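You operate a simulated robot arm through the tools that you are given. There is no shell and no other tool. Be economical: measure what you need, move in short steps, check, and stop when the job is done.

The job below is to be done with a simulated robot arm. You get a single attempt, and the scene is never put back.

TASK
Lock the green line rack, then hang the ring and the two plates that the yellow card names.
Fine: plates on the top row by the card's colours, ring on the middle white hook; the other two stay in the holder.

It is judged by the outcome, as a careful person would: the job done as asked, and still so three seconds after it is handed in. It fails if anything else is knocked over, pushed out of place, dropped, spilled or broken.

THE ROBOT
A 7-joint arm with a two-finger parallel gripper on a trunk, on a base that drives. Base frame: it is fixed to the floor where the robot stands at the start and does not move with it; the origin is under the middle of the robot, x ahead of it, y to its left, z up. Lengths are in mm, angles in rad, forces in N, time in s.
With the tool pointing down near the work surface it reaches from about 260 to 720 mm from the robot's upright axis, wherever it stands. Its first joint turns from -2.897 to 2.897 rad. Places, roughly: middle white hook of the green line rack [600, 0, 600]; plain ring [-1500, 1000, 1000]; plate [-1750, 250, 1000]; top blue hook of the green line rack [500, -200, 800]; top red hook of the green line rack [600, 100, 800]; wing clamp of the green line rack [600, 0, 1000]. Payload 1.57 kg.
The TCP is the grasp point between the finger pads, 30 mm short of the fingertips. In the tool frame z runs along the fingers and y along their closing line. Largest opening 80 mm; finger width 17, thickness 12; the body of the gripper, 40 by 82 mm, starts 80 mm behind the TCP.
Orientation is told as [roll, pitch, yaw] about the base's x, y, z axes, in that order, counted from this pose: with the fingers straight down and closing along the base's y, the tool's x points along the base's -x, its y along +y and its z along -z.

THE INTERFACE
- The arm moves only by the tool move_arm. Its argument "targets" is text: rows parted by semicolons, each of 7 numbers parted by spaces: the shift along the tool's x, y, z in units of 20 mm (1.0 is 20 mm), then the turn, a rotation vector about the tool's x, y, z in units of 5 degrees (1.0 is 5 degrees), then the closure, from 0 (fully open) to 1 (shut). In form: x y z ax ay az gripper; .... A call has 1 to 10 rows; each row shifts and turns the commanded pose from where the row before left it, along the tool's axes as they then stand. A call with a number of a shift or a turn outside -1 to 1 is refused whole. A row lasts 0.2 s, in which the tool goes at most 50 mm and 0.15 rad; a call with a longer step from one row to the next is refused whole, and so is a gripper value outside its range. Where a pose cannot be reached the arm comes as near as it can. A force on the tool above 40 N (or 10 N above the force at the start of the call, whichever is more), or a blocked arm, ends the call early, and 0.2 s more pass. The fingers move at their own pace (about 72 mm/s each) and stop on an object; they squeeze with about 38 N. The grip force told is the motor's: it shows also when the fingers shut on nothing. Time passes only in rows, and 0.2 s behind the last, so rows that do not move let the fingers close. It gives the time, the measured TCP pose, the force on the tool (base axes), the opening and the grip force at its end, in the units of the frame above (readings bear some noise), with the torque about the TCP (base axes, N m) and any sound that the robot's microphone picked up, and new pictures: "pictures" is both (left out), scene, wrist or none.
- Cameras (640 x 400 px; columns grow to the right, rows downward): "scene" is now at [-12.6, 101.4, 1402.9]; the picture's right is [-0.41, -0.91, 0.00], its down [-0.53, 0.24, -0.81] and it looks along [0.74, -0.34, -0.58] (base axes); focal length 267 px, centre (320, 200). "wrist" rides on the gripper at [72, -7, -122] in the tool frame; the picture's right is [0.09, 1.00, 0.00], its down [-0.84, 0.08, -0.54] and it looks along [-0.54, 0.05, 0.84] (tool axes); focal length 238 px, centre (320, 200). There is no depth. A picture from a camera that has moved, and an enlarged one, comes with that camera's place and axes in the base frame and with its lens. The place of the scene camera against the robot may be out by one fixed shift of up to 12 mm in any direction.
- move_column(by): slides the trunk up (or, below 0, down) by that many mm; the arm and the scene camera ride with it, the base frame stays. It gives what a move gives, with no picture.
- steer(legs): drives the robot by 1 to 6 legs, each [ahead, left, turn to the left] in mm, mm and rad, along the robot's own axes; the way and the turn of a leg run together, so that a leg with both is an arc; at most 1500 mm and 3.142 rad a leg. The arm and the cameras ride along, it lands a little off, and it stops where it bumps. It gives what a move gives, and a new picture of the scene camera.
- turn_head(pan, tilt): turns the head with the scene camera to pan (to the left, within 1.501 rad either way) and tilt (down, from -0.506 to 1.204), counted from straight ahead of the robot. It gives what a move gives, and a new picture of the scene camera.
- enlarge(camera, box): a new picture of the part [left, top, right, bottom] of that camera's present view, enlarged. It takes no simulated time.
- hand_in(): hands the job in; it is judged then, once.

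Work in short steps. Places have to be worked out from the pictures, the camera data and where the tool is seen: move nearer, look again, correct. Check each grasp and each placing, and mend what went wrong. You have 120 turns and 260 pictures in all, those below and enlarged ones among them. Open the gripper and draw the arm clear of the work before you hand the job in, unless the task says otherwise; then end with one line.

The tools are called after "Request:" by a JSON object that holds its "method" and its "body". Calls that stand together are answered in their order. move_arm: Moves the arm, as the interface text tells. Its arguments: {"type":"object","properties":{"targets":{"type":"string"},"pictures":{"type":"string","enum":["both","scene","wrist","none"]}},"required":["targets"]} The other tools are called the same way: move_column (by) slides the trunk up or down; steer (legs) drives the base; turn_head (pan, tilt) turns the head that bears the scene camera; enlarge (camera, box) takes an enlarged picture of a part of a camera's view; hand_in () hands the job in.

At the start:

```text
time: 0.0
eef_pos: [438.0, -154.2, 1187.4]
tcp_rot: [0.0, 0.0, 0.0]
contact_force: [-0.8, -0.3, 0.6]
ft_torque: [-0.04, 0.03, 0.0]
width: 80.1
finger_force: 0.0
trunk travel left (down, up): [-50.0, 65.0]
robot x, y, heading: [1.3, 4.8, 0.006]
head pan, tilt: [-0.428, 0.621]
```

scene: 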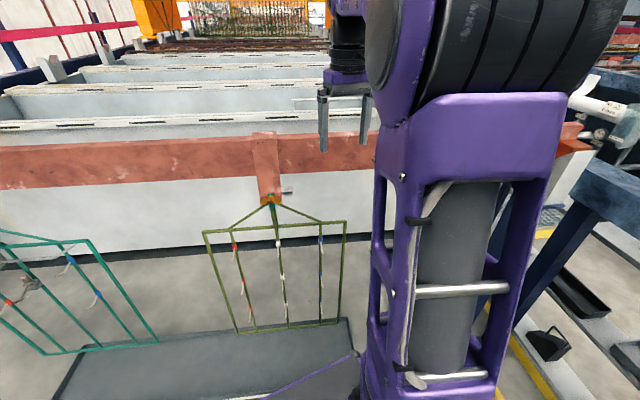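
wrist: 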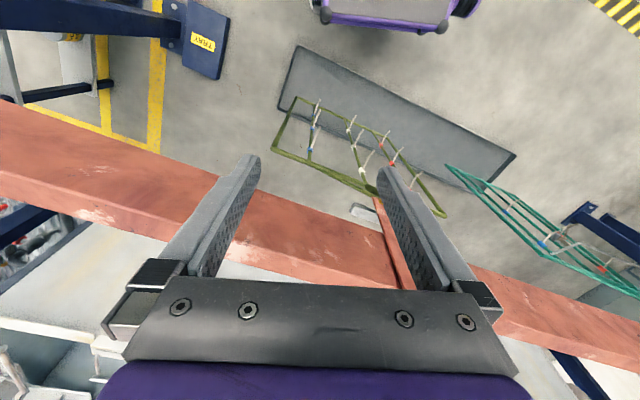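

The scene shows an olive-green rack ahead and a teal one to the left. I look closer at both.

Request:
{"method": "enlarge", "body": {"camera": "scene", "box": [190, 120, 370, 340]}}

Request:
{"method": "enlarge", "body": {"camera": "wrist", "box": [250, 30, 530, 230]}}

Request:
{"method": "turn_head", "body": {"pan": 0.4, "tilt": 0.5}}

```text
1.82 times, centred on (280, 230) of scene
camera zoom: at [-12.6, 101.4, 1402.9], right [-0.41, -0.91, 0.0], down [-0.53, 0.24, -0.81], along [0.74, -0.34, -0.58], focal length 485 px, centre (393, 146)
```

zoom: 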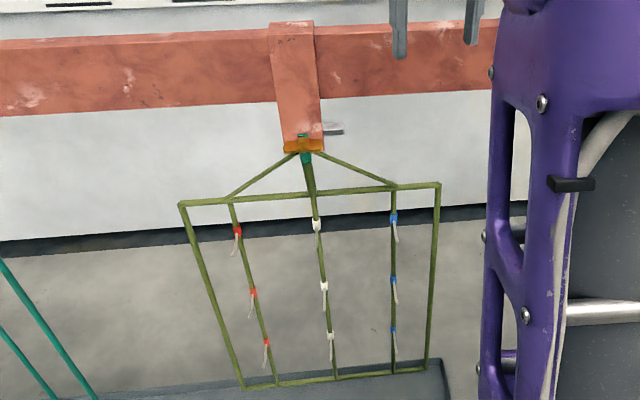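

```text
2.00 times, centred on (390, 130) of wrist
camera zoom: at [365.4, -160.4, 1310.2], right [-0.09, 1.0, 0.0], down [0.84, 0.08, 0.54], along [0.54, 0.05, -0.84], focal length 477 px, centre (180, 340)
```

zoom: 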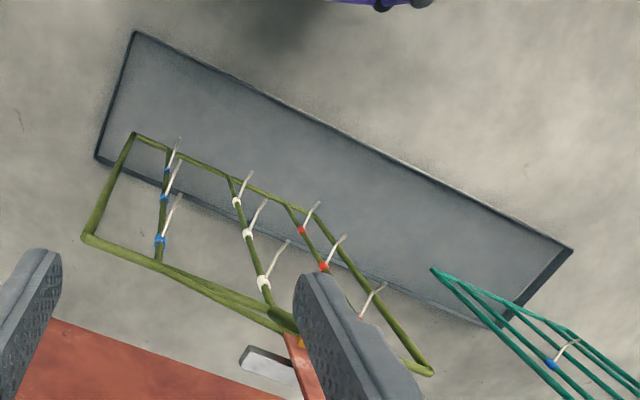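

```text
time: 1.1
eef_pos: [437.7, -153.2, 1187.5]
tcp_rot: [-0.001, 0.001, -0.001]
contact_force: [0.0, -0.6, 1.2]
ft_torque: [0.01, 0.02, 0.01]
width: 80.0
finger_force: 0.1
trunk travel left (down, up): [-50.0, 65.0]
robot x, y, heading: [1.1, 1.3, 0.001]
head pan, tilt: [0.4, 0.499]
camera scene: at [-8.6, 173.1, 1413.8], right [0.39, -0.92, 0.0], down [-0.44, -0.19, -0.88], along [0.81, 0.34, -0.48], focal length 267 px, centre (320, 200)
```

scene: 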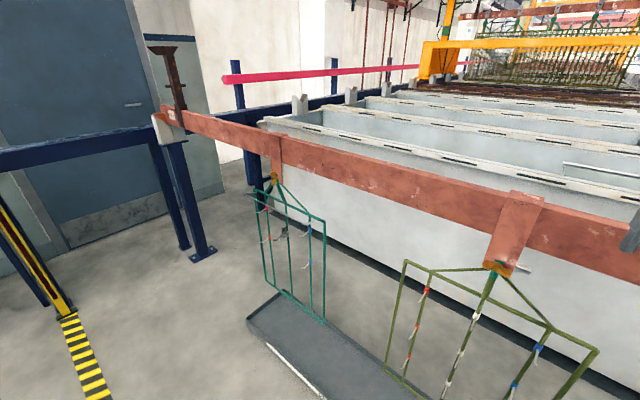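

Request:
{"method": "enlarge", "body": {"camera": "scene", "box": [230, 120, 350, 240]}}

Request:
{"method": "enlarge", "body": {"camera": "scene", "box": [440, 180, 600, 300]}}

Request:
{"method": "turn_head", "body": {"pan": 1.5, "tilt": 0.4}}

Request:
{"method": "turn_head", "body": {"pan": -1.5, "tilt": 0.4}}

```text
3.33 times, centred on (290, 180) of scene
camera zoom: at [-8.6, 173.1, 1413.8], right [0.39, -0.92, 0.0], down [-0.44, -0.19, -0.88], along [0.81, 0.34, -0.48], focal length 889 px, centre (420, 267)
```

zoom: 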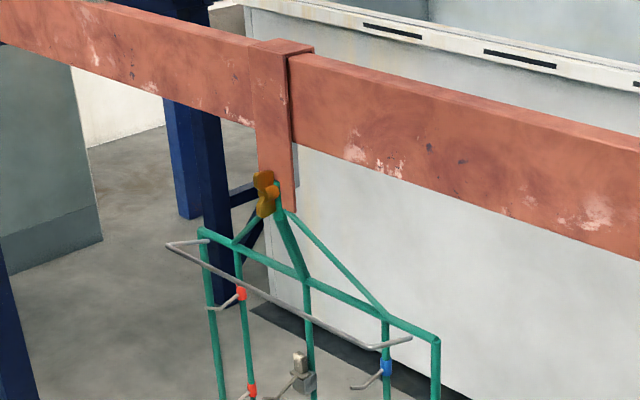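

```text
3.33 times, centred on (520, 240) of scene
camera zoom: at [-8.6, 173.1, 1413.8], right [0.39, -0.92, 0.0], down [-0.44, -0.19, -0.88], along [0.81, 0.34, -0.48], focal length 889 px, centre (-347, 67)
```

zoom: 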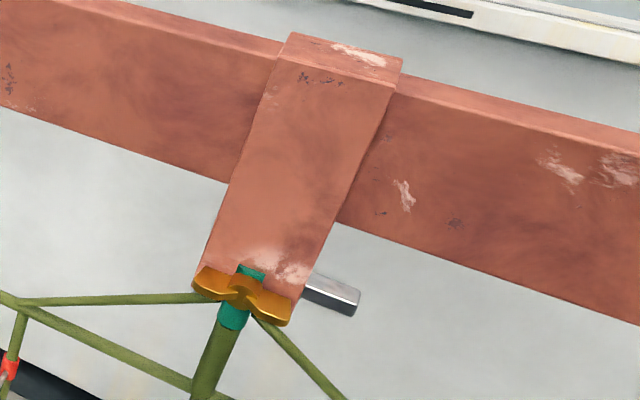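

```text
time: 2.5
eef_pos: [437.4, -154.6, 1188.3]
tcp_rot: [0.0, 0.001, 0.0]
contact_force: [-0.6, -0.5, 0.6]
ft_torque: [0.0, -0.02, 0.0]
width: 80.1
finger_force: 0.1
trunk travel left (down, up): [-50.0, 65.0]
robot x, y, heading: [0.1, 0.3, 0.0]
head pan, tilt: [1.499, 0.4]
camera scene: at [-85.7, 230.2, 1422.9], right [1.0, -0.07, 0.0], down [-0.03, -0.39, -0.92], along [0.07, 0.92, -0.39], focal length 267 px, centre (320, 200)
```

scene: 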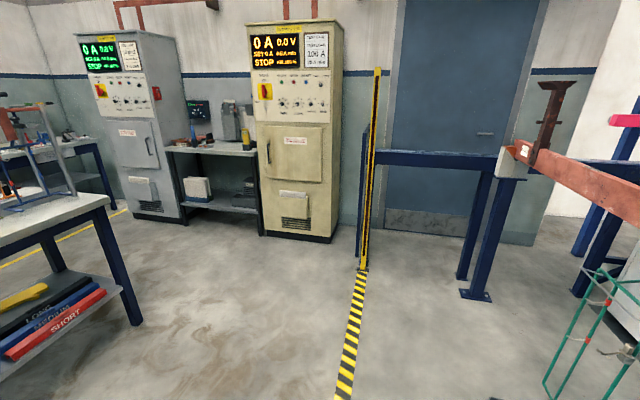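

```text
time: 5.1
eef_pos: [437.4, -154.0, 1187.5]
tcp_rot: [-0.001, -0.002, -0.002]
contact_force: [0.0, -0.5, 0.8]
ft_torque: [0.02, -0.02, 0.01]
width: 80.4
finger_force: 0.0
trunk travel left (down, up): [-50.0, 65.0]
robot x, y, heading: [-1.3, 2.0, 0.004]
head pan, tilt: [-1.499, 0.4]
camera scene: at [-85.7, 45.4, 1422.9], right [-1.0, -0.07, 0.0], down [-0.03, 0.39, -0.92], along [0.07, -0.92, -0.39], focal length 267 px, centre (320, 200)
```

scene: 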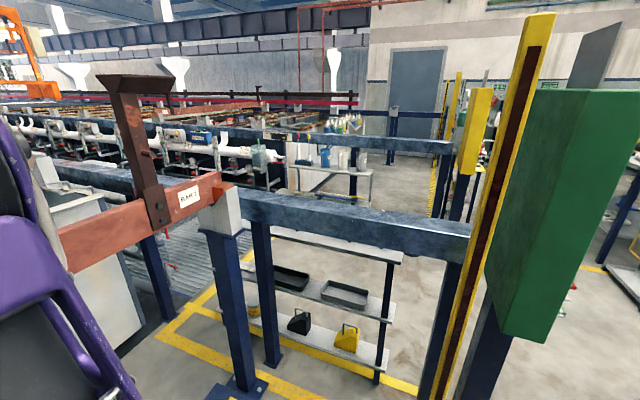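

The teal rack's wing stands upright (locked); ours lies level, so I must turn it a quarter. I estimate it at about [572,-20,988]. First I pitch the tool to horizontal, shifting left.

Request:
{"method": "move_arm", "body": {"targets": "0 0.5 0 0 -1 0 0;0 0.5 0 0 -1 0 0;0 0.5 0 0 -1 0 0;0 0.5 0 0 -1 0 0;0 0.5 0 0 -1 0 0;0 0.5 0 0 -1 0 0;0 0.5 0 0 -1 0 0;0 0.5 0 0 -1 0 0;0 0.5 0 0 -1 0 0", "pictures": "none"}}

Request:
{"method": "turn_head", "body": {"pan": 0.0, "tilt": 0.7}}

```text
time: 7.2
eef_pos: [453.5, -68.3, 1128.3]
tcp_rot: [0.028, -0.648, -0.021]
contact_force: [0.1, 0.5, 0.2]
ft_torque: [0.0, 0.0, 0.03]
width: 80.0
finger_force: 0.1
trunk travel left (down, up): [-50.0, 65.0]
robot x, y, heading: [3.3, 0.6, 0.002]
head pan, tilt: [-1.499, 0.4]
stopped in row 9: the arm was blocked; the commanded pose is now the measured one
```

```text
time: 8.8
eef_pos: [454.5, -68.8, 1123.3]
tcp_rot: [0.029, -0.64, -0.023]
contact_force: [0.1, 0.4, -0.5]
ft_torque: [0.02, 0.02, 0.02]
width: 80.0
finger_force: 0.0
trunk travel left (down, up): [-50.0, 65.0]
robot x, y, heading: [-3.0, -0.8, -0.002]
head pan, tilt: [0.0, 0.7]
camera scene: at [-28.3, 73.5, 1412.9], right [-0.71, -0.71, 0.0], down [-0.34, 0.35, -0.87], along [0.62, -0.62, -0.49], focal length 267 px, centre (320, 200)
```

scene: 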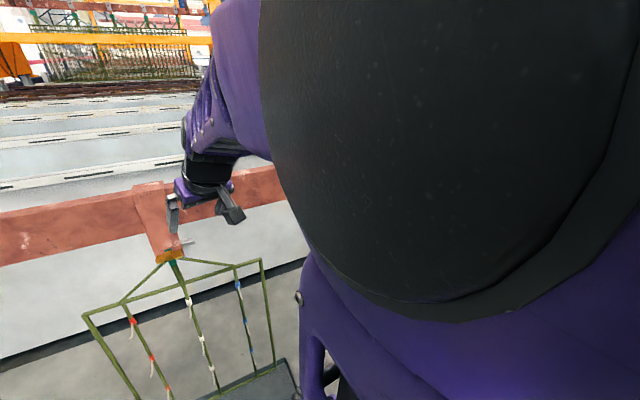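

The arm is at a joint limit this close in. I drive back and left and turn to face the rack squarely (about -0.32 rad).

Request:
{"method": "steer", "body": {"legs": [[-60, 190, -0.32]]}}

Request:
{"method": "turn_head", "body": {"pan": 0.3, "tilt": 0.7}}

```text
time: 11.3
eef_pos: [380.6, -11.1, 1122.4]
tcp_rot: [0.032, -0.64, -0.341]
contact_force: [-0.2, 0.4, -0.2]
ft_torque: [0.02, 0.02, -0.02]
width: 79.8
finger_force: 0.1
trunk travel left (down, up): [-50.0, 65.0]
robot x, y, heading: [-28.3, 194.6, -0.324]
head pan, tilt: [0.0, 0.7]
camera scene: at [-30.6, 274.5, 1412.7], right [-0.88, -0.47, 0.0], down [-0.23, 0.43, -0.87], along [0.41, -0.77, -0.49], focal length 267 px, centre (320, 200)
```

scene: 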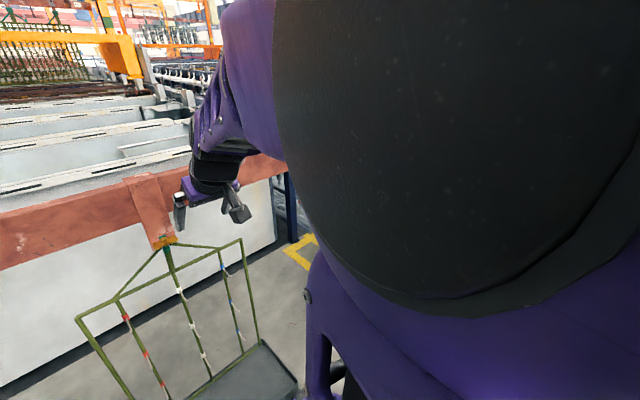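

```text
time: 12.1
eef_pos: [382.7, -12.2, 1117.3]
tcp_rot: [0.034, -0.625, -0.344]
contact_force: [0.0, -0.5, -0.3]
ft_torque: [-0.01, 0.0, -0.01]
width: 80.2
finger_force: 0.0
trunk travel left (down, up): [-50.0, 65.0]
robot x, y, heading: [-25.5, 192.2, -0.318]
head pan, tilt: [0.3, 0.7]
camera scene: at [-23.6, 279.2, 1410.6], right [-0.84, -0.55, 0.0], down [-0.28, 0.43, -0.86], along [0.47, -0.72, -0.51], focal length 267 px, centre (320, 200)
```

scene: 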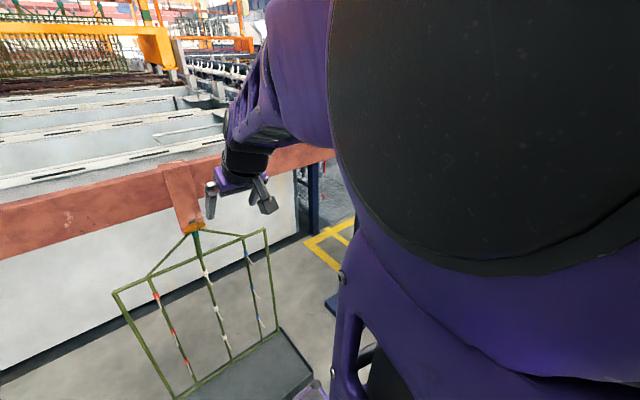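

The elbow is pressing on the head. I move the tool forward to free it, then turn the head away left.

Request:
{"method": "move_arm", "body": {"targets": "-0.8 0 0.6 0 0 0 0;-0.8 0 0.6 0 0 0 0;-0.8 0 0.6 0 0 0 0;-0.8 0 0.6 0 0 0 0", "pictures": "none"}}

Request:
{"method": "turn_head", "body": {"pan": 0.7, "tilt": 0.7}}

```text
time: 13.1
eef_pos: [458.5, -37.0, 1121.3]
tcp_rot: [0.031, -0.638, -0.341]
contact_force: [0.0, 0.6, -0.2]
ft_torque: [0.01, -0.02, 0.02]
width: 79.9
finger_force: 0.1
trunk travel left (down, up): [-50.0, 65.0]
robot x, y, heading: [-29.2, 192.8, -0.313]
head pan, tilt: [0.3, 0.7]
```

```text
time: 13.9
eef_pos: [458.4, -37.0, 1121.1]
tcp_rot: [0.031, -0.636, -0.342]
contact_force: [0.2, -0.2, 0.6]
ft_torque: [-0.03, 0.02, -0.02]
width: 80.1
finger_force: 0.0
trunk travel left (down, up): [-50.0, 65.0]
robot x, y, heading: [-29.8, 198.0, -0.321]
head pan, tilt: [0.7, 0.7]
camera scene: at [10.9, 335.5, 1398.4], right [-0.22, -0.97, 0.0], down [-0.61, 0.14, -0.78], along [0.76, -0.18, -0.62], focal length 267 px, centre (320, 200)
```

scene: 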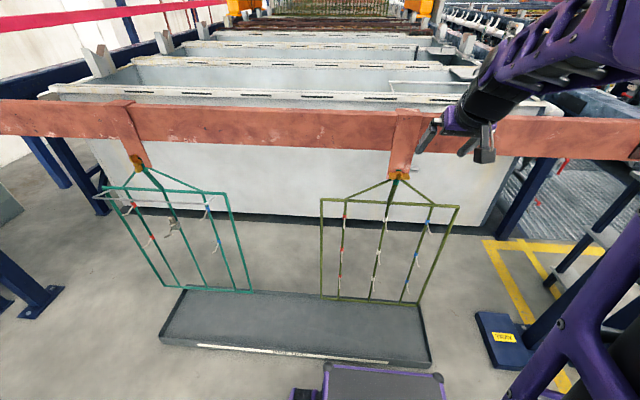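

Good view. The bar direction gives a rack normal of yaw ≈ -0.30. I keep pitching the tool to horizontal while lowering it.

Request:
{"method": "move_arm", "body": {"targets": ".36 0 .48 0 -1 0 0;.39 0 .45 0 -1 0 0;.43 0 .42 0 -1 0 0;.47 0 .38 0 -1 0 0;.5 0 .34 0 -1 0 0;.52 0 .29 0 -1 0 0;.55 0 .24 0 -1 0 0;.57 0 .2 0 -1 0 0;.58 0 .15 0 -1 0 0;.59 0 .1 0 -1 0 0"}}

```text
time: 16.1
eef_pos: [459.0, -22.0, 1012.8]
tcp_rot: [0.354, -1.443, -0.644]
contact_force: [-0.4, 0.4, 0.4]
ft_torque: [0.0, 0.04, 0.02]
width: 80.0
finger_force: 0.0
out of reach, approached as far as the arm can: row 4, 5
trunk travel left (down, up): [-50.0, 65.0]
robot x, y, heading: [-28.4, 194.8, -0.318]
head pan, tilt: [0.7, 0.7]
camera scene: at [5.9, 387.2, 1396.0], right [0.37, -0.93, 0.0], down [-0.6, -0.24, -0.76], along [0.71, 0.28, -0.64], focal length 267 px, centre (320, 200)
camera wrist: at [333.4, 11.9, 956.6], right [0.28, 0.96, -0.05], down [-0.41, 0.16, 0.9], along [0.87, -0.23, 0.44], focal length 238 px, centre (320, 200)
```

scene: 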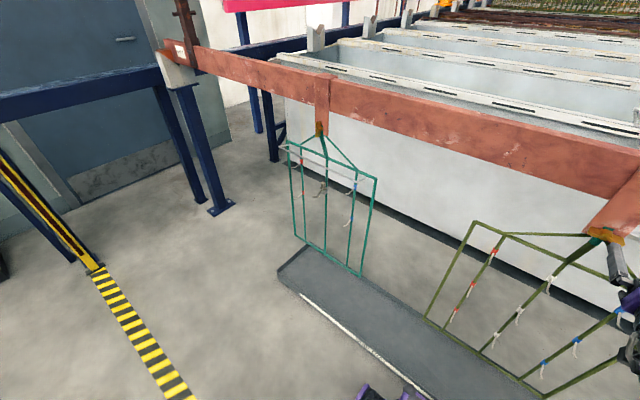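
wrist: 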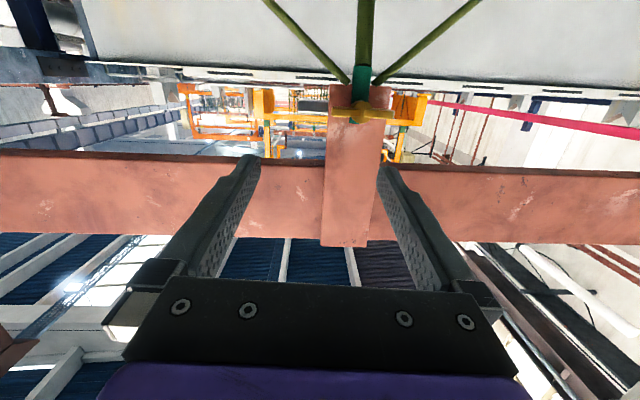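

The wing is at about [575,-17,980]. I zoom on it for shape and any stops.

Request:
{"method": "enlarge", "body": {"camera": "wrist", "box": [310, 50, 430, 140]}}

Request:
{"method": "turn_head", "body": {"pan": 0.3, "tilt": 0.7}}

```text
4.44 times, centred on (370, 95) of wrist
camera zoom: at [333.4, 11.9, 956.6], right [0.28, 0.96, -0.05], down [-0.41, 0.16, 0.9], along [0.87, -0.23, 0.44], focal length 1059 px, centre (98, 667)
```

zoom: 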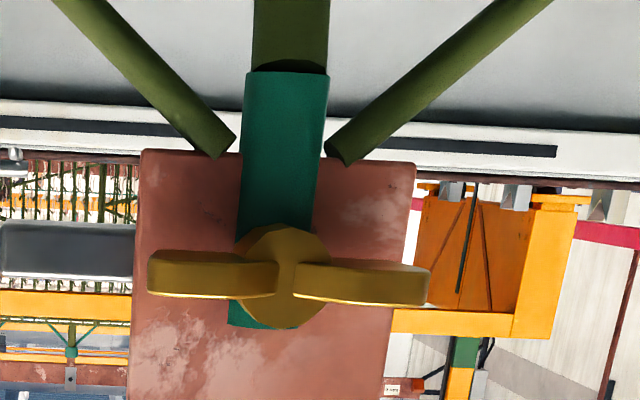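

```text
time: 17.0
eef_pos: [459.2, -23.6, 1012.4]
tcp_rot: [0.354, -1.442, -0.645]
contact_force: [-0.5, -0.5, 1.2]
ft_torque: [-0.01, 0.01, 0.01]
width: 80.0
finger_force: 0.1
trunk travel left (down, up): [-50.0, 65.0]
robot x, y, heading: [-32.6, 193.4, -0.318]
head pan, tilt: [0.3, 0.7]
camera scene: at [12.1, 353.3, 1396.1], right [-0.02, -1.0, 0.0], down [-0.64, 0.01, -0.76], along [0.76, -0.01, -0.64], focal length 267 px, centre (320, 200)
```

scene: 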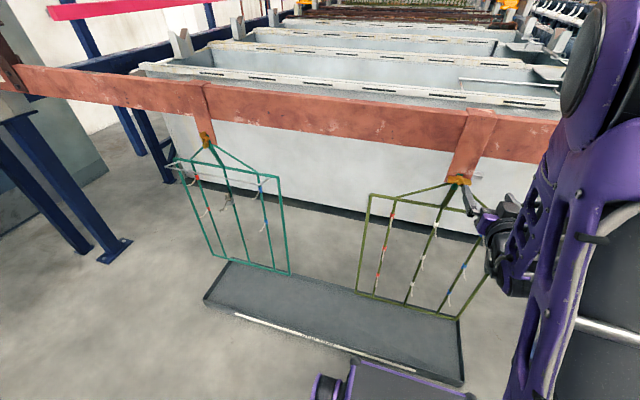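

The wing is a propeller shape of about 65 mm, lobes ~9 mm thick. I align with its axis, level the tool and start rolling it so the fingers close vertically.

Request:
{"method": "move_arm", "body": {"targets": "0.8 1 0 0 -1 0 0;0.8 1 0 0 -.35 0 0;0 0 0 0 0 -1 0;0 0 0 0 0 -1 0;0 0 0 0 0 -1 0;0 0 0 0 0 -1 0;0 0 0 0 0 -1 0;0 0 0 0 0 -1 0;0 0 0 0 0 -1 0;0 0 0 0 0 -1 0", "pictures": "none"}}

Request:
{"method": "move_arm", "body": {"targets": "0 0 0 0 0 -1 0;0 0 0 0 0 -1 0;0 0 0 0 0 -1 0;0 0 0 0 0 -1 0;0 0 0 0 0 -1 0;0 0 0 0 0 -1 0;0 0 0 0 0 -1 0;0 0 0 0 0 -1 0;0 0 0 0 0 -1 0"}}

```text
time: 19.2
eef_pos: [420.6, -66.0, 1017.6]
tcp_rot: [-1.554, -0.918, 1.268]
contact_force: [0.2, 0.1, -0.7]
ft_torque: [-0.03, 0.01, -0.02]
width: 80.2
finger_force: 0.1
out of reach, approached as far as the arm can: row 1, 2, 3, 4, 5, 6, 7, 8, 9, 10
trunk travel left (down, up): [-50.0, 65.0]
robot x, y, heading: [-29.7, 194.8, -0.323]
head pan, tilt: [0.3, 0.7]
```

```text
time: 21.2
eef_pos: [398.0, -81.8, 1107.4]
tcp_rot: [-1.56, -0.133, 1.274]
contact_force: [0.3, 0.9, 0.2]
ft_torque: [-0.03, 0.01, -0.01]
width: 79.9
finger_force: 0.0
out of reach, approached as far as the arm can: row 1, 2, 3, 4, 5, 6, 7, 8, 9
trunk travel left (down, up): [-50.0, 65.0]
robot x, y, heading: [-29.8, 196.7, -0.318]
head pan, tilt: [0.3, 0.7]
camera scene: at [12.1, 353.2, 1396.1], right [-0.02, -1.0, 0.0], down [-0.64, 0.01, -0.76], along [0.76, -0.01, -0.64], focal length 267 px, centre (320, 200)
camera wrist: at [259.7, -114.3, 1106.3], right [0.0, 0.04, -1.0], down [-0.27, 0.96, 0.04], along [0.96, 0.27, 0.01], focal length 238 px, centre (320, 200)
```

scene: 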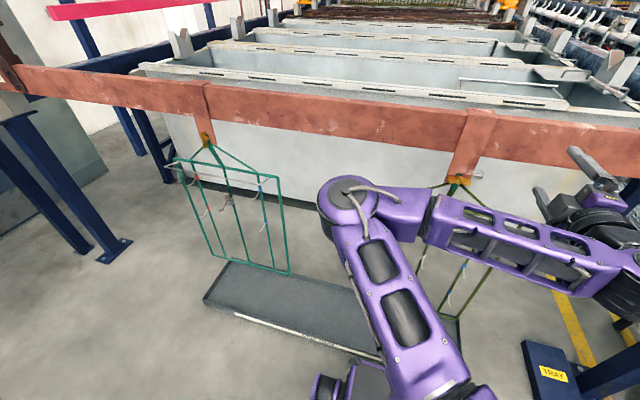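
wrist: 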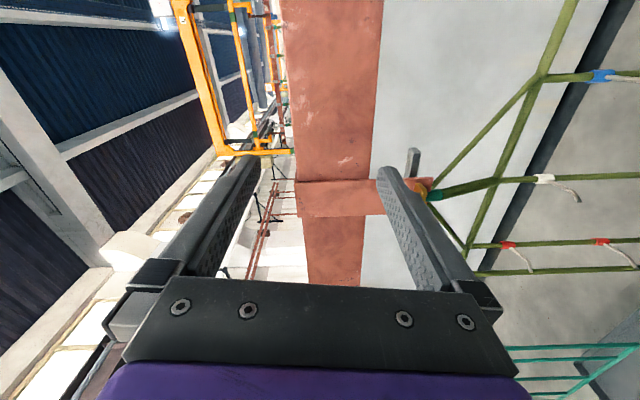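

The arm folded awkwardly because the work is too close. I back the base off 200 mm for a more natural reach.

Request:
{"method": "steer", "body": {"legs": [[-200, 0, 0]]}}

Request:
{"method": "move_arm", "body": {"targets": "0 0 0 0 0 0 0;0 0 0 0 0 0 0"}}

```text
time: 22.8
eef_pos: [208.1, -18.5, 1108.2]
tcp_rot: [-1.56, -0.132, 1.272]
contact_force: [0.4, -0.7, 0.1]
ft_torque: [0.0, 0.0, -0.02]
width: 80.0
finger_force: 0.0
trunk travel left (down, up): [-50.0, 65.0]
robot x, y, heading: [-218.0, 258.4, -0.318]
head pan, tilt: [0.3, 0.7]
camera scene: at [-177.7, 416.0, 1396.1], right [-0.02, -1.0, 0.0], down [-0.64, 0.01, -0.76], along [0.76, -0.02, -0.64], focal length 267 px, centre (320, 200)
```

scene: 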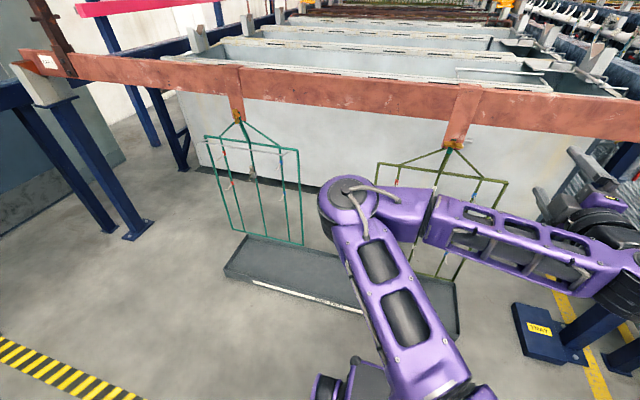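

```text
time: 23.4
eef_pos: [206.8, -19.3, 1106.4]
tcp_rot: [-1.562, -0.135, 1.272]
contact_force: [0.4, 0.1, 0.7]
ft_torque: [-0.04, -0.02, 0.0]
width: 80.2
finger_force: 0.1
trunk travel left (down, up): [-50.0, 65.0]
robot x, y, heading: [-216.7, 262.3, -0.318]
head pan, tilt: [0.3, 0.7]
camera scene: at [-177.8, 416.1, 1396.1], right [-0.02, -1.0, 0.0], down [-0.64, 0.01, -0.76], along [0.76, -0.02, -0.64], focal length 267 px, centre (320, 200)
camera wrist: at [69.0, -51.9, 1106.1], right [0.0, 0.04, -1.0], down [-0.27, 0.96, 0.04], along [0.96, 0.27, 0.01], focal length 238 px, centre (320, 200)
```

scene: 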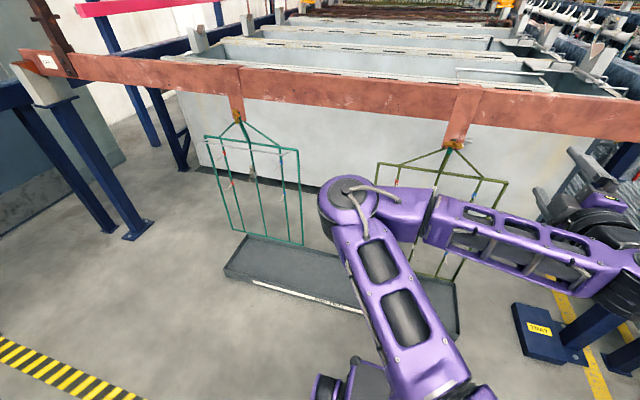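
wrist: 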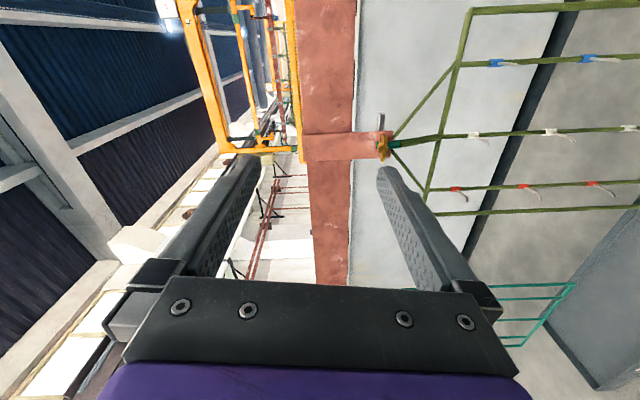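

Tool frame now: x right, y down, z toward the rack. I move toward a standoff in front of the wing near [455,15,980].

Request:
{"method": "move_arm", "body": {"targets": "-.46 .65 1 0 0 0 0;-.46 .65 1 0 0 0 0;-.46 .65 1 0 0 0 0;-.46 .65 1 0 0 0 0;-.46 .65 1 0 0 0 0;-.46 .65 1 0 0 0 0;-.46 .65 1 0 0 0 0;-.46 .65 1 0 0 0 0;-.46 .65 1 0 0 0 0;-.46 .65 1 0 0 0 0"}}

```text
time: 25.6
eef_pos: [411.4, 37.4, 1122.9]
tcp_rot: [-1.546, -0.135, 1.272]
contact_force: [-0.1, -0.4, -0.4]
ft_torque: [-0.03, -0.02, -0.03]
width: 79.9
finger_force: 0.0
out of reach, approached as far as the arm can: row 1, 2, 3, 4, 5, 6, 7, 8, 9, 10
trunk travel left (down, up): [-50.0, 65.0]
robot x, y, heading: [-218.1, 259.7, -0.32]
head pan, tilt: [0.3, 0.7]
camera scene: at [-177.9, 416.0, 1396.1], right [-0.02, -1.0, 0.0], down [-0.64, 0.01, -0.77], along [0.76, -0.02, -0.64], focal length 267 px, centre (320, 200)
camera wrist: at [273.5, 4.7, 1123.7], right [-0.01, 0.05, -1.0], down [-0.27, 0.96, 0.05], along [0.96, 0.27, 0.0], focal length 238 px, centre (320, 200)
```

scene: 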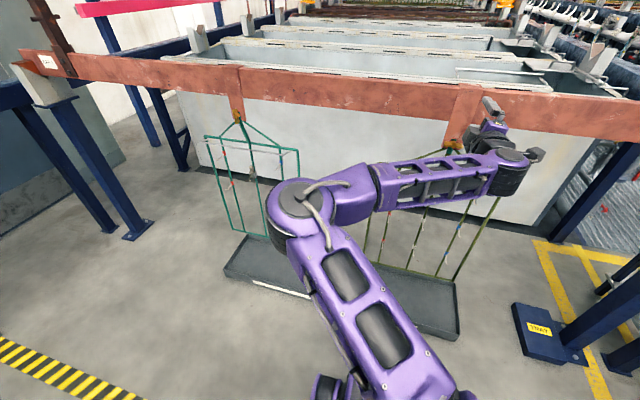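
wrist: 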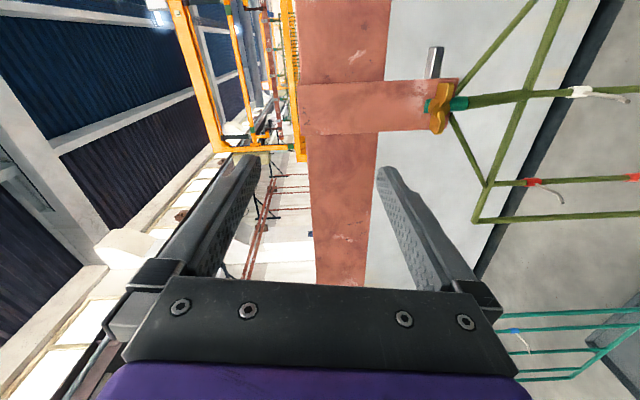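

This elbow-left posture can't get lower. I roll the tool back to level closing to recover the earlier posture.

Request:
{"method": "move_arm", "body": {"targets": "0 0 0 0 0 1 0;0 0 0 0 0 1 0;0 0 0 0 0 1 0;0 0 0 0 0 1 0;0 0 0 0 0 1 0;0 0 0 0 0 1 0;0 0 0 0 0 1 0;0 0 0 0 0 1 0;0 0 0 0 0 1 0", "pictures": "none"}}

Request:
{"method": "move_arm", "body": {"targets": "0 0 0 0 0 1 0;0 0 0 0 0 1 0;0 0 0 0 0 1 0;0 0 0 0 0 1 0;0 0 0 0 0 1 0;0 0 0 0 0 1 0;0 0 0 0 0 1 0;0 0 0 0 0 1 0;0 0 0 0 0 1 0"}}

```text
time: 27.6
eef_pos: [414.2, 40.6, 1121.0]
tcp_rot: [-1.533, -0.808, 1.233]
contact_force: [0.2, 0.3, -0.4]
ft_torque: [0.0, 0.04, 0.02]
width: 80.1
finger_force: 0.1
out of reach, approached as far as the arm can: row 5, 6
trunk travel left (down, up): [-50.0, 65.0]
robot x, y, heading: [-220.3, 260.7, -0.322]
head pan, tilt: [0.3, 0.7]
```

```text
time: 29.6
eef_pos: [412.9, 39.9, 1120.2]
tcp_rot: [0.743, -1.534, -1.054]
contact_force: [-0.4, 0.5, -0.6]
ft_torque: [-0.01, 0.01, 0.0]
width: 80.0
finger_force: 0.0
trunk travel left (down, up): [-50.0, 65.0]
robot x, y, heading: [-214.7, 260.2, -0.318]
head pan, tilt: [0.3, 0.7]
camera scene: at [-177.8, 416.1, 1396.1], right [-0.02, -1.0, 0.0], down [-0.64, 0.01, -0.76], along [0.76, -0.02, -0.64], focal length 267 px, centre (320, 200)
camera wrist: at [293.1, 75.2, 1052.3], right [0.3, 0.95, -0.07], down [-0.48, 0.21, 0.85], along [0.83, -0.22, 0.52], focal length 238 px, centre (320, 200)
```

scene: 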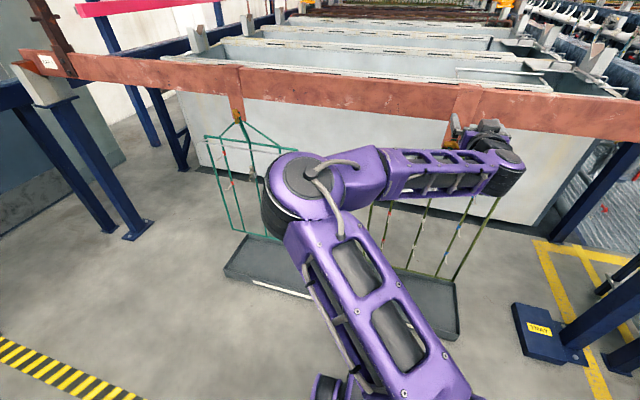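
wrist: 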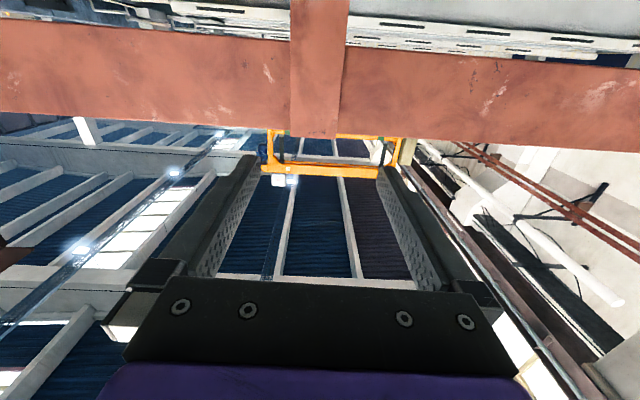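

Tool is level and square with the rack now. I go down to wing height, closing the fingers to use them as a peg that pushes the right-hand lobe down (clockwise).

Request:
{"method": "move_arm", "body": {"targets": ".7 -.2 0 0 0 0 0.5;.7 -.2 0 0 0 0 1;.7 -.2 0 0 0 0 1;.7 -.2 0 0 0 0 1;.7 -.2 0 0 0 0 1;.7 -.2 0 0 0 0 1;.7 -.2 0 0 0 0 1;.6 -.2 0 0 0 0 1"}}

```text
time: 31.4
eef_pos: [412.5, 40.6, 1120.3]
tcp_rot: [0.714, -1.537, -1.022]
contact_force: [0.4, 0.4, 0.5]
ft_torque: [0.01, 0.01, -0.01]
width: 0.0
finger_force: 21.3
out of reach, approached as far as the arm can: row 1, 2, 3, 4, 5, 6, 7, 8
trunk travel left (down, up): [-50.0, 65.0]
robot x, y, heading: [-219.8, 258.1, -0.321]
head pan, tilt: [0.3, 0.7]
camera scene: at [-177.8, 416.1, 1396.1], right [-0.02, -1.0, 0.0], down [-0.64, 0.01, -0.76], along [0.76, -0.02, -0.64], focal length 267 px, centre (320, 200)
camera wrist: at [293.1, 75.0, 1052.3], right [0.3, 0.95, -0.07], down [-0.48, 0.21, 0.85], along [0.83, -0.22, 0.52], focal length 238 px, centre (320, 200)
```

scene: 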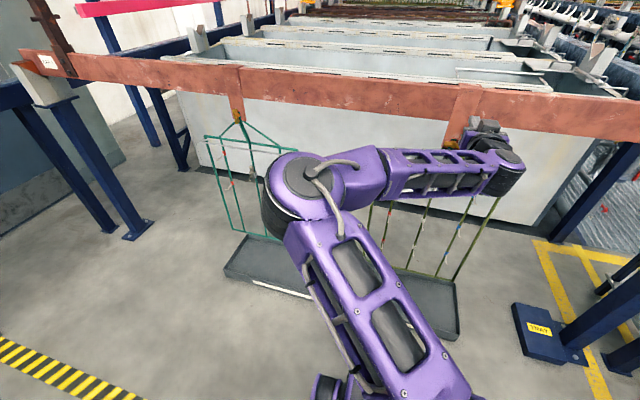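
wrist: 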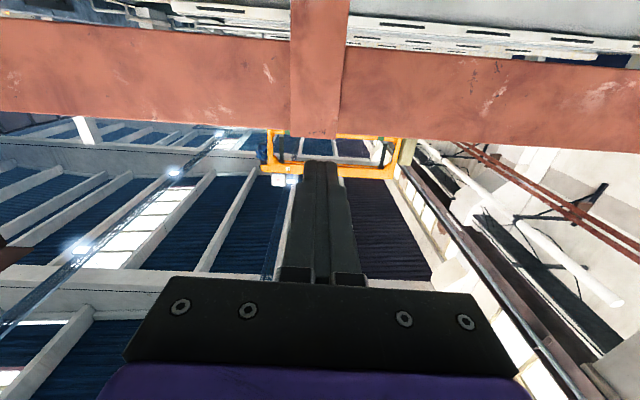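

The posture is stuck at a joint limit. I pitch the tool back down to about 40° to recover an elbow-up posture; a tilted peg will do for pushing the lobe.

Request:
{"method": "move_arm", "body": {"targets": "0 0 0 0 1 0 1;0 0 0 0 1 0 1;0 0 0 0 1 0 1;0 0 0 0 1 0 1;0 0 0 0 1 0 1;0 0 0 0 1 0 1;0 0 0 0 1 0 1;0 0 0 0 1 0 1;0 0 0 0 1 0 1;0 0 0 0 1 0 1"}}

```text
time: 33.6
eef_pos: [412.6, 41.7, 1119.5]
tcp_rot: [0.031, -0.669, -0.328]
contact_force: [-0.8, 0.4, -0.1]
ft_torque: [-0.04, 0.01, 0.0]
width: 0.0
finger_force: 21.7
trunk travel left (down, up): [-50.0, 65.0]
robot x, y, heading: [-215.2, 259.3, -0.32]
head pan, tilt: [0.3, 0.7]
camera scene: at [-177.9, 416.1, 1396.0], right [-0.02, -1.0, 0.0], down [-0.64, 0.01, -0.77], along [0.76, -0.02, -0.64], focal length 267 px, centre (320, 200)
camera wrist: at [284.2, 75.0, 1171.9], right [0.23, 0.97, -0.03], down [0.32, -0.04, 0.95], along [0.92, -0.23, -0.32], focal length 238 px, centre (320, 200)
```

scene: 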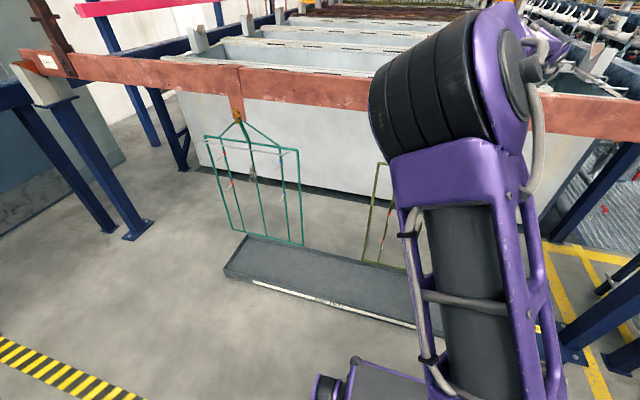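
wrist: 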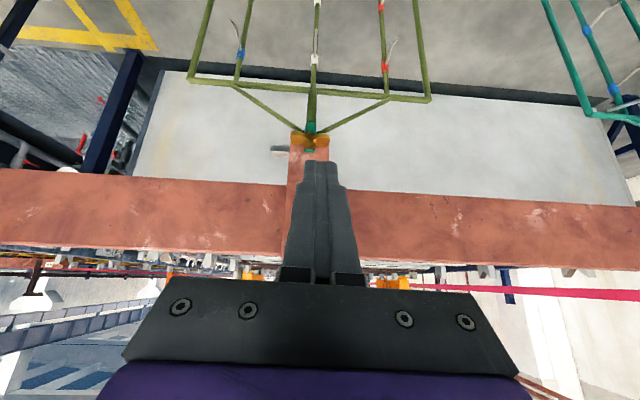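

Elbow is up again, and the wing triangulates to [573,-17,977]. I zoom to judge how far its lobes stand off the saddle.

Request:
{"method": "enlarge", "body": {"camera": "wrist", "box": [260, 105, 360, 175]}}

```text
5.71 times, centred on (310, 140) of wrist
camera zoom: at [284.2, 75.0, 1171.9], right [0.23, 0.97, -0.03], down [0.32, -0.04, 0.95], along [0.92, -0.23, -0.32], focal length 1362 px, centre (377, 543)
```

zoom: 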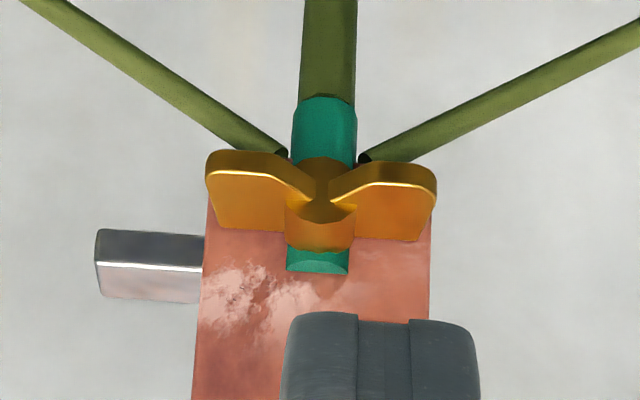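

The lobes protrude ~28 mm like a wing nut, total width ~60. I bring the closed fingers to a standoff in front of and above the right lobe.

Request:
{"method": "move_arm", "body": {"targets": "-.15 -.215 .875 0 0 0 1;-.15 -.215 .875 0 0 0 1;-.15 -.215 .875 0 0 0 1;-.15 -.215 .875 0 0 0 1;-.15 -.215 .875 0 0 0 1;-.15 -.215 .875 0 0 0 1;-.15 -.215 .875 0 0 0 1;-.15 -.215 .875 0 0 0 1"}}

```text
time: 35.4
eef_pos: [505.2, -21.5, 1025.0]
tcp_rot: [0.03, -0.672, -0.328]
contact_force: [-0.7, 1.1, -0.2]
ft_torque: [0.01, -0.01, 0.0]
width: 0.0
finger_force: 21.5
trunk travel left (down, up): [-50.0, 65.0]
robot x, y, heading: [-220.5, 254.7, -0.318]
head pan, tilt: [0.3, 0.7]
camera scene: at [-177.9, 416.2, 1396.1], right [-0.02, -1.0, 0.0], down [-0.64, 0.01, -0.77], along [0.76, -0.02, -0.64], focal length 267 px, centre (320, 200)
camera wrist: at [375.9, 12.3, 1076.0], right [0.24, 0.97, -0.03], down [0.32, -0.04, 0.95], along [0.92, -0.23, -0.32], focal length 238 px, centre (320, 200)
```

scene: 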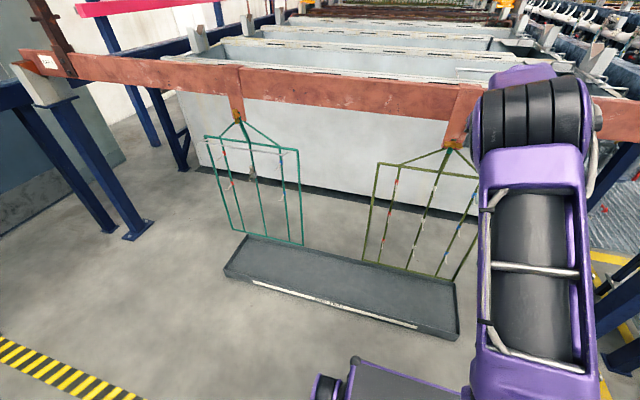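
wrist: 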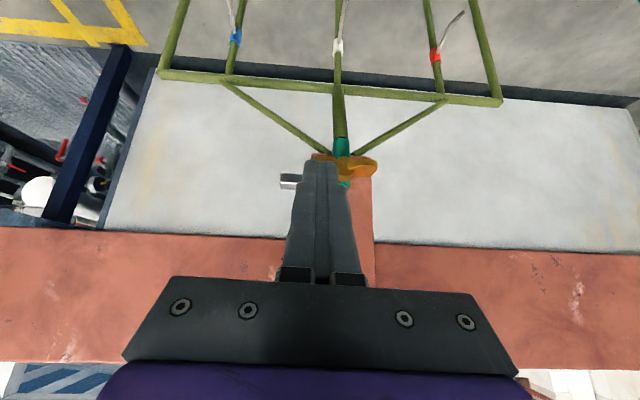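

The arm moves freely here. I tilt the tool 15° further toward level and advance the tip over the right lobe.

Request:
{"method": "move_arm", "body": {"targets": "0 0 0 0 -1 0 1;0 0 0 0 -1 0 1;0 0 0 0 -1 0 1;-.43 0 .77 0 0 0 1;-.43 0 .77 0 0 0 1;-.43 0 .77 0 0 0 1"}}

```text
time: 36.8
eef_pos: [554.5, -37.0, 1020.4]
tcp_rot: [0.04, -0.933, -0.34]
contact_force: [-2.8, 1.1, 1.0]
ft_torque: [0.02, 0.02, 0.02]
width: 0.1
finger_force: 20.7
trunk travel left (down, up): [-50.0, 65.0]
robot x, y, heading: [-224.6, 258.2, -0.321]
head pan, tilt: [0.3, 0.7]
camera scene: at [-178.2, 416.2, 1396.1], right [-0.02, -1.0, 0.0], down [-0.64, 0.01, -0.77], along [0.76, -0.02, -0.64], focal length 267 px, centre (320, 200)
camera wrist: at [417.6, -0.5, 1034.3], right [0.25, 0.97, -0.05], down [0.08, 0.03, 1.0], along [0.96, -0.25, -0.06], focal length 238 px, centre (320, 200)
```

scene: 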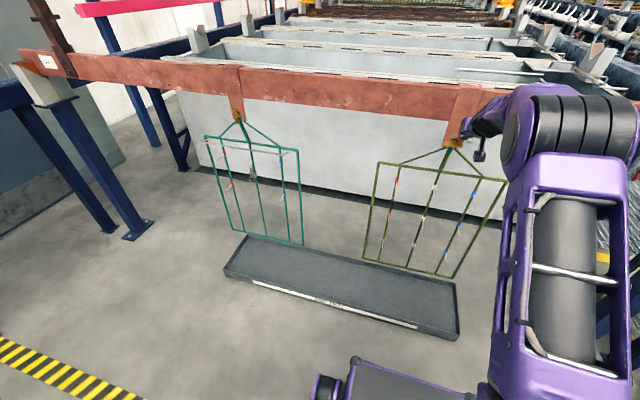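
wrist: 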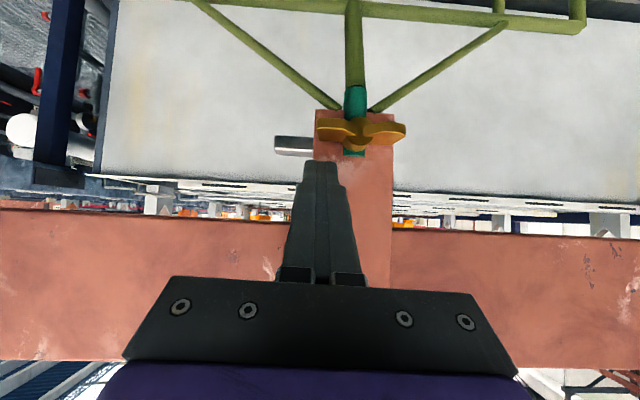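

The tip sits ~20 mm above and right of hub. I push the right lobe down in small steps, watching force.

Request:
{"method": "move_arm", "body": {"targets": ".52 0 .387 0 0 0 1;.16 0 .12 0 0 0 1;.16 0 .12 0 0 0 1;.2 .1 .15 0 0 0 1", "pictures": "wrist"}}

```text
time: 37.8
eef_pos: [554.3, -37.1, 1006.4]
tcp_rot: [0.034, -0.954, -0.342]
contact_force: [-7.0, -1.2, 38.8]
ft_torque: [-0.26, -0.55, 0.04]
width: 0.0
finger_force: 21.7
trunk travel left (down, up): [-50.0, 65.0]
robot x, y, heading: [-221.7, 261.2, -0.319]
head pan, tilt: [0.3, 0.7]
camera wrist: at [417.3, 0.7, 1017.8], right [0.26, 0.97, -0.05], down [0.06, 0.04, 1.0], along [0.96, -0.26, -0.04], focal length 238 px, centre (320, 200)
```

wrist: 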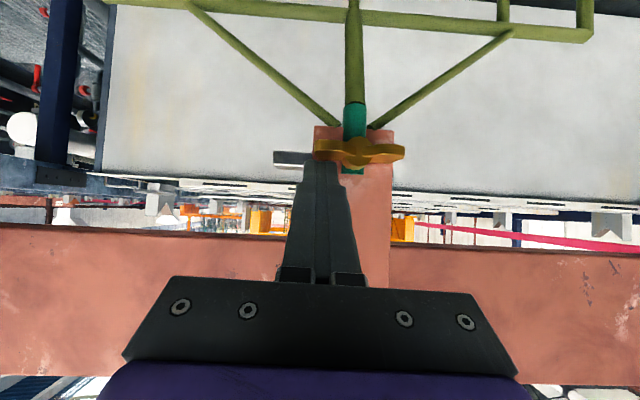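

38 N up on the tip and the wing seems not to move. I zoom to see.

Request:
{"method": "enlarge", "body": {"camera": "wrist", "box": [290, 90, 430, 190]}}

```text
4.00 times, centred on (360, 140) of wrist
camera zoom: at [417.3, 0.7, 1017.8], right [0.26, 0.97, -0.05], down [0.06, 0.04, 1.0], along [0.96, -0.26, -0.04], focal length 953 px, centre (160, 440)
```

zoom: 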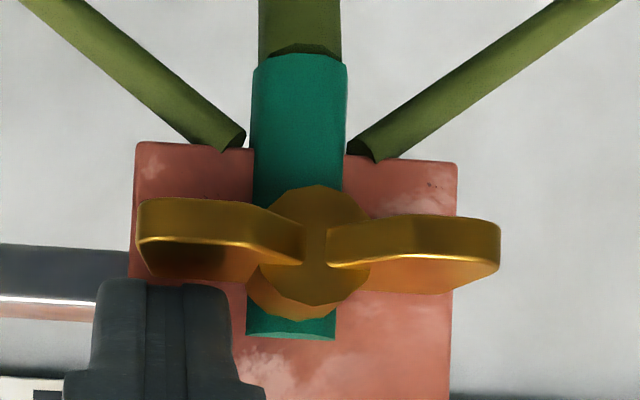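

No rotation at r≈13–20 mm. I lift slightly, shift outward for more leverage, and push again.

Request:
{"method": "move_arm", "body": {"targets": "-.3 0 -.22 0 0 0 1;0 -.45 0 0 0 0 1;.2 0 .15 0 0 0 1;.16 0 .12 0 0 0 1;.16 0 .12 0 0 0 1;.16 0 .12 0 0 0 1;.16 0 .12 0 0 0 1", "pictures": "wrist"}}

```text
time: 38.9
eef_pos: [553.1, -38.0, 1004.5]
tcp_rot: [0.042, -0.958, -0.336]
contact_force: [-28.7, 12.0, 14.4]
ft_torque: [-0.09, 0.09, -0.16]
width: 0.0
finger_force: 21.2
trunk travel left (down, up): [-50.0, 65.0]
robot x, y, heading: [-217.8, 260.1, -0.323]
head pan, tilt: [0.3, 0.7]
stopped in row 5: the force on the tool passed its limit at 50 N (the readings are from after the stop); the commanded pose is now the measured one
camera wrist: at [416.8, -1.6, 1017.1], right [0.25, 0.97, -0.05], down [0.05, 0.04, 1.0], along [0.97, -0.25, -0.04], focal length 238 px, centre (320, 200)
```

wrist: 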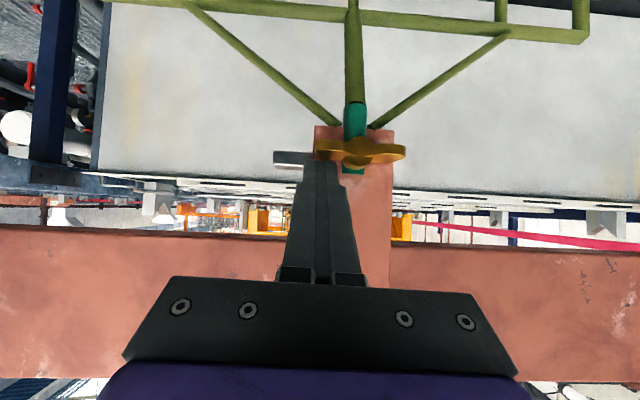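

Now the tip also presses the saddle face. I back off up and out to reset, shifting outward.

Request:
{"method": "move_arm", "body": {"targets": "-.2 0 -.55 0 0 0 1;0 -.4 0 0 0 0 1", "pictures": "wrist"}}

Request:
{"method": "enlarge", "body": {"camera": "wrist", "box": [270, 90, 430, 190]}}

```text
time: 39.5
eef_pos: [548.4, -45.9, 1010.3]
tcp_rot: [0.041, -0.952, -0.338]
contact_force: [-0.3, -0.8, 0.8]
ft_torque: [-0.01, 0.01, 0.01]
width: 0.0
finger_force: 21.3
trunk travel left (down, up): [-50.0, 65.0]
robot x, y, heading: [-216.7, 258.1, -0.318]
head pan, tilt: [0.3, 0.7]
camera wrist: at [411.3, -10.0, 1022.1], right [0.25, 0.97, -0.05], down [0.06, 0.04, 1.0], along [0.97, -0.25, -0.05], focal length 238 px, centre (320, 200)
```

wrist: 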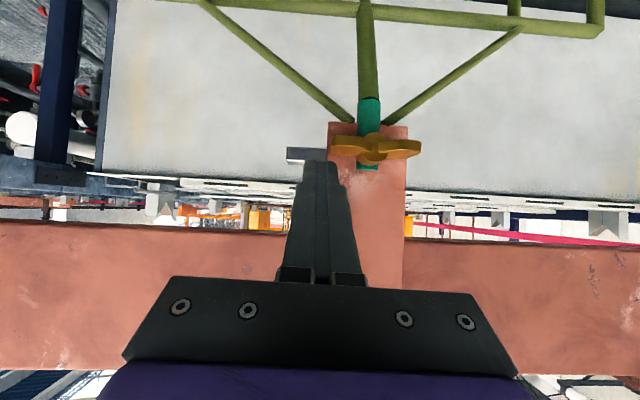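

```text
4.00 times, centred on (350, 140) of wrist
camera zoom: at [411.3, -10.0, 1022.1], right [0.25, 0.97, -0.05], down [0.06, 0.04, 1.0], along [0.97, -0.25, -0.05], focal length 953 px, centre (200, 440)
```

zoom: 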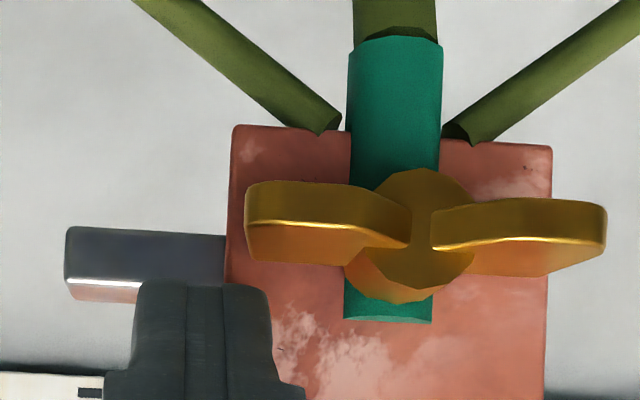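

Only 4 mm overlap; I shift 4 mm inward and press straight down progressively.

Request:
{"method": "move_arm", "body": {"targets": "0 .2 0 0 0 0 1;.16 0 .12 0 0 0 1;.16 0 .12 0 0 0 1;.16 0 .12 0 0 0 1;.16 0 .12 0 0 0 1;.16 0 .12 0 0 0 1;.16 0 .12 0 0 0 1", "pictures": "wrist"}}

Request:
{"method": "enlarge", "body": {"camera": "wrist", "box": [270, 90, 430, 190]}}

```text
time: 41.0
eef_pos: [550.4, -42.5, 1004.6]
tcp_rot: [0.039, -0.98, -0.337]
contact_force: [-9.4, 3.5, 10.9]
ft_torque: [0.01, -0.21, 0.02]
width: 0.1
finger_force: 21.1
trunk travel left (down, up): [-50.0, 65.0]
robot x, y, heading: [-219.5, 261.1, -0.324]
head pan, tilt: [0.3, 0.7]
stopped in row 7: the force on the tool passed its limit at 41 N (the readings are from after the stop); the commanded pose is now the measured one
camera wrist: at [414.8, -6.0, 1013.4], right [0.25, 0.97, -0.06], down [0.03, 0.05, 1.0], along [0.97, -0.25, -0.02], focal length 238 px, centre (320, 200)
```

wrist: 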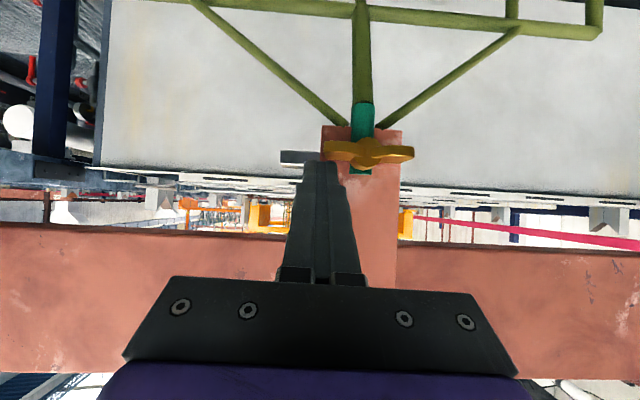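

```text
4.00 times, centred on (350, 140) of wrist
camera zoom: at [414.8, -6.0, 1013.4], right [0.25, 0.97, -0.06], down [0.03, 0.05, 1.0], along [0.97, -0.25, -0.02], focal length 953 px, centre (200, 440)
```

zoom: 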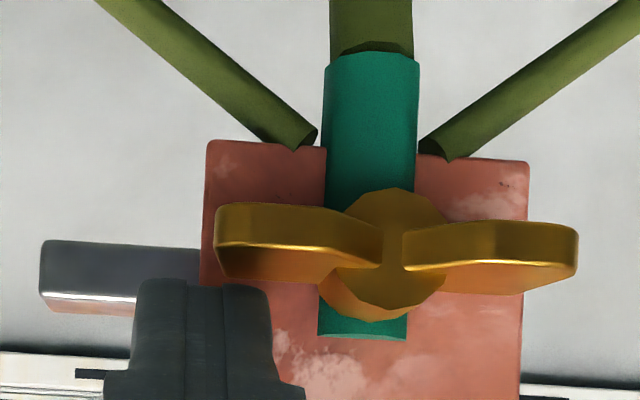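

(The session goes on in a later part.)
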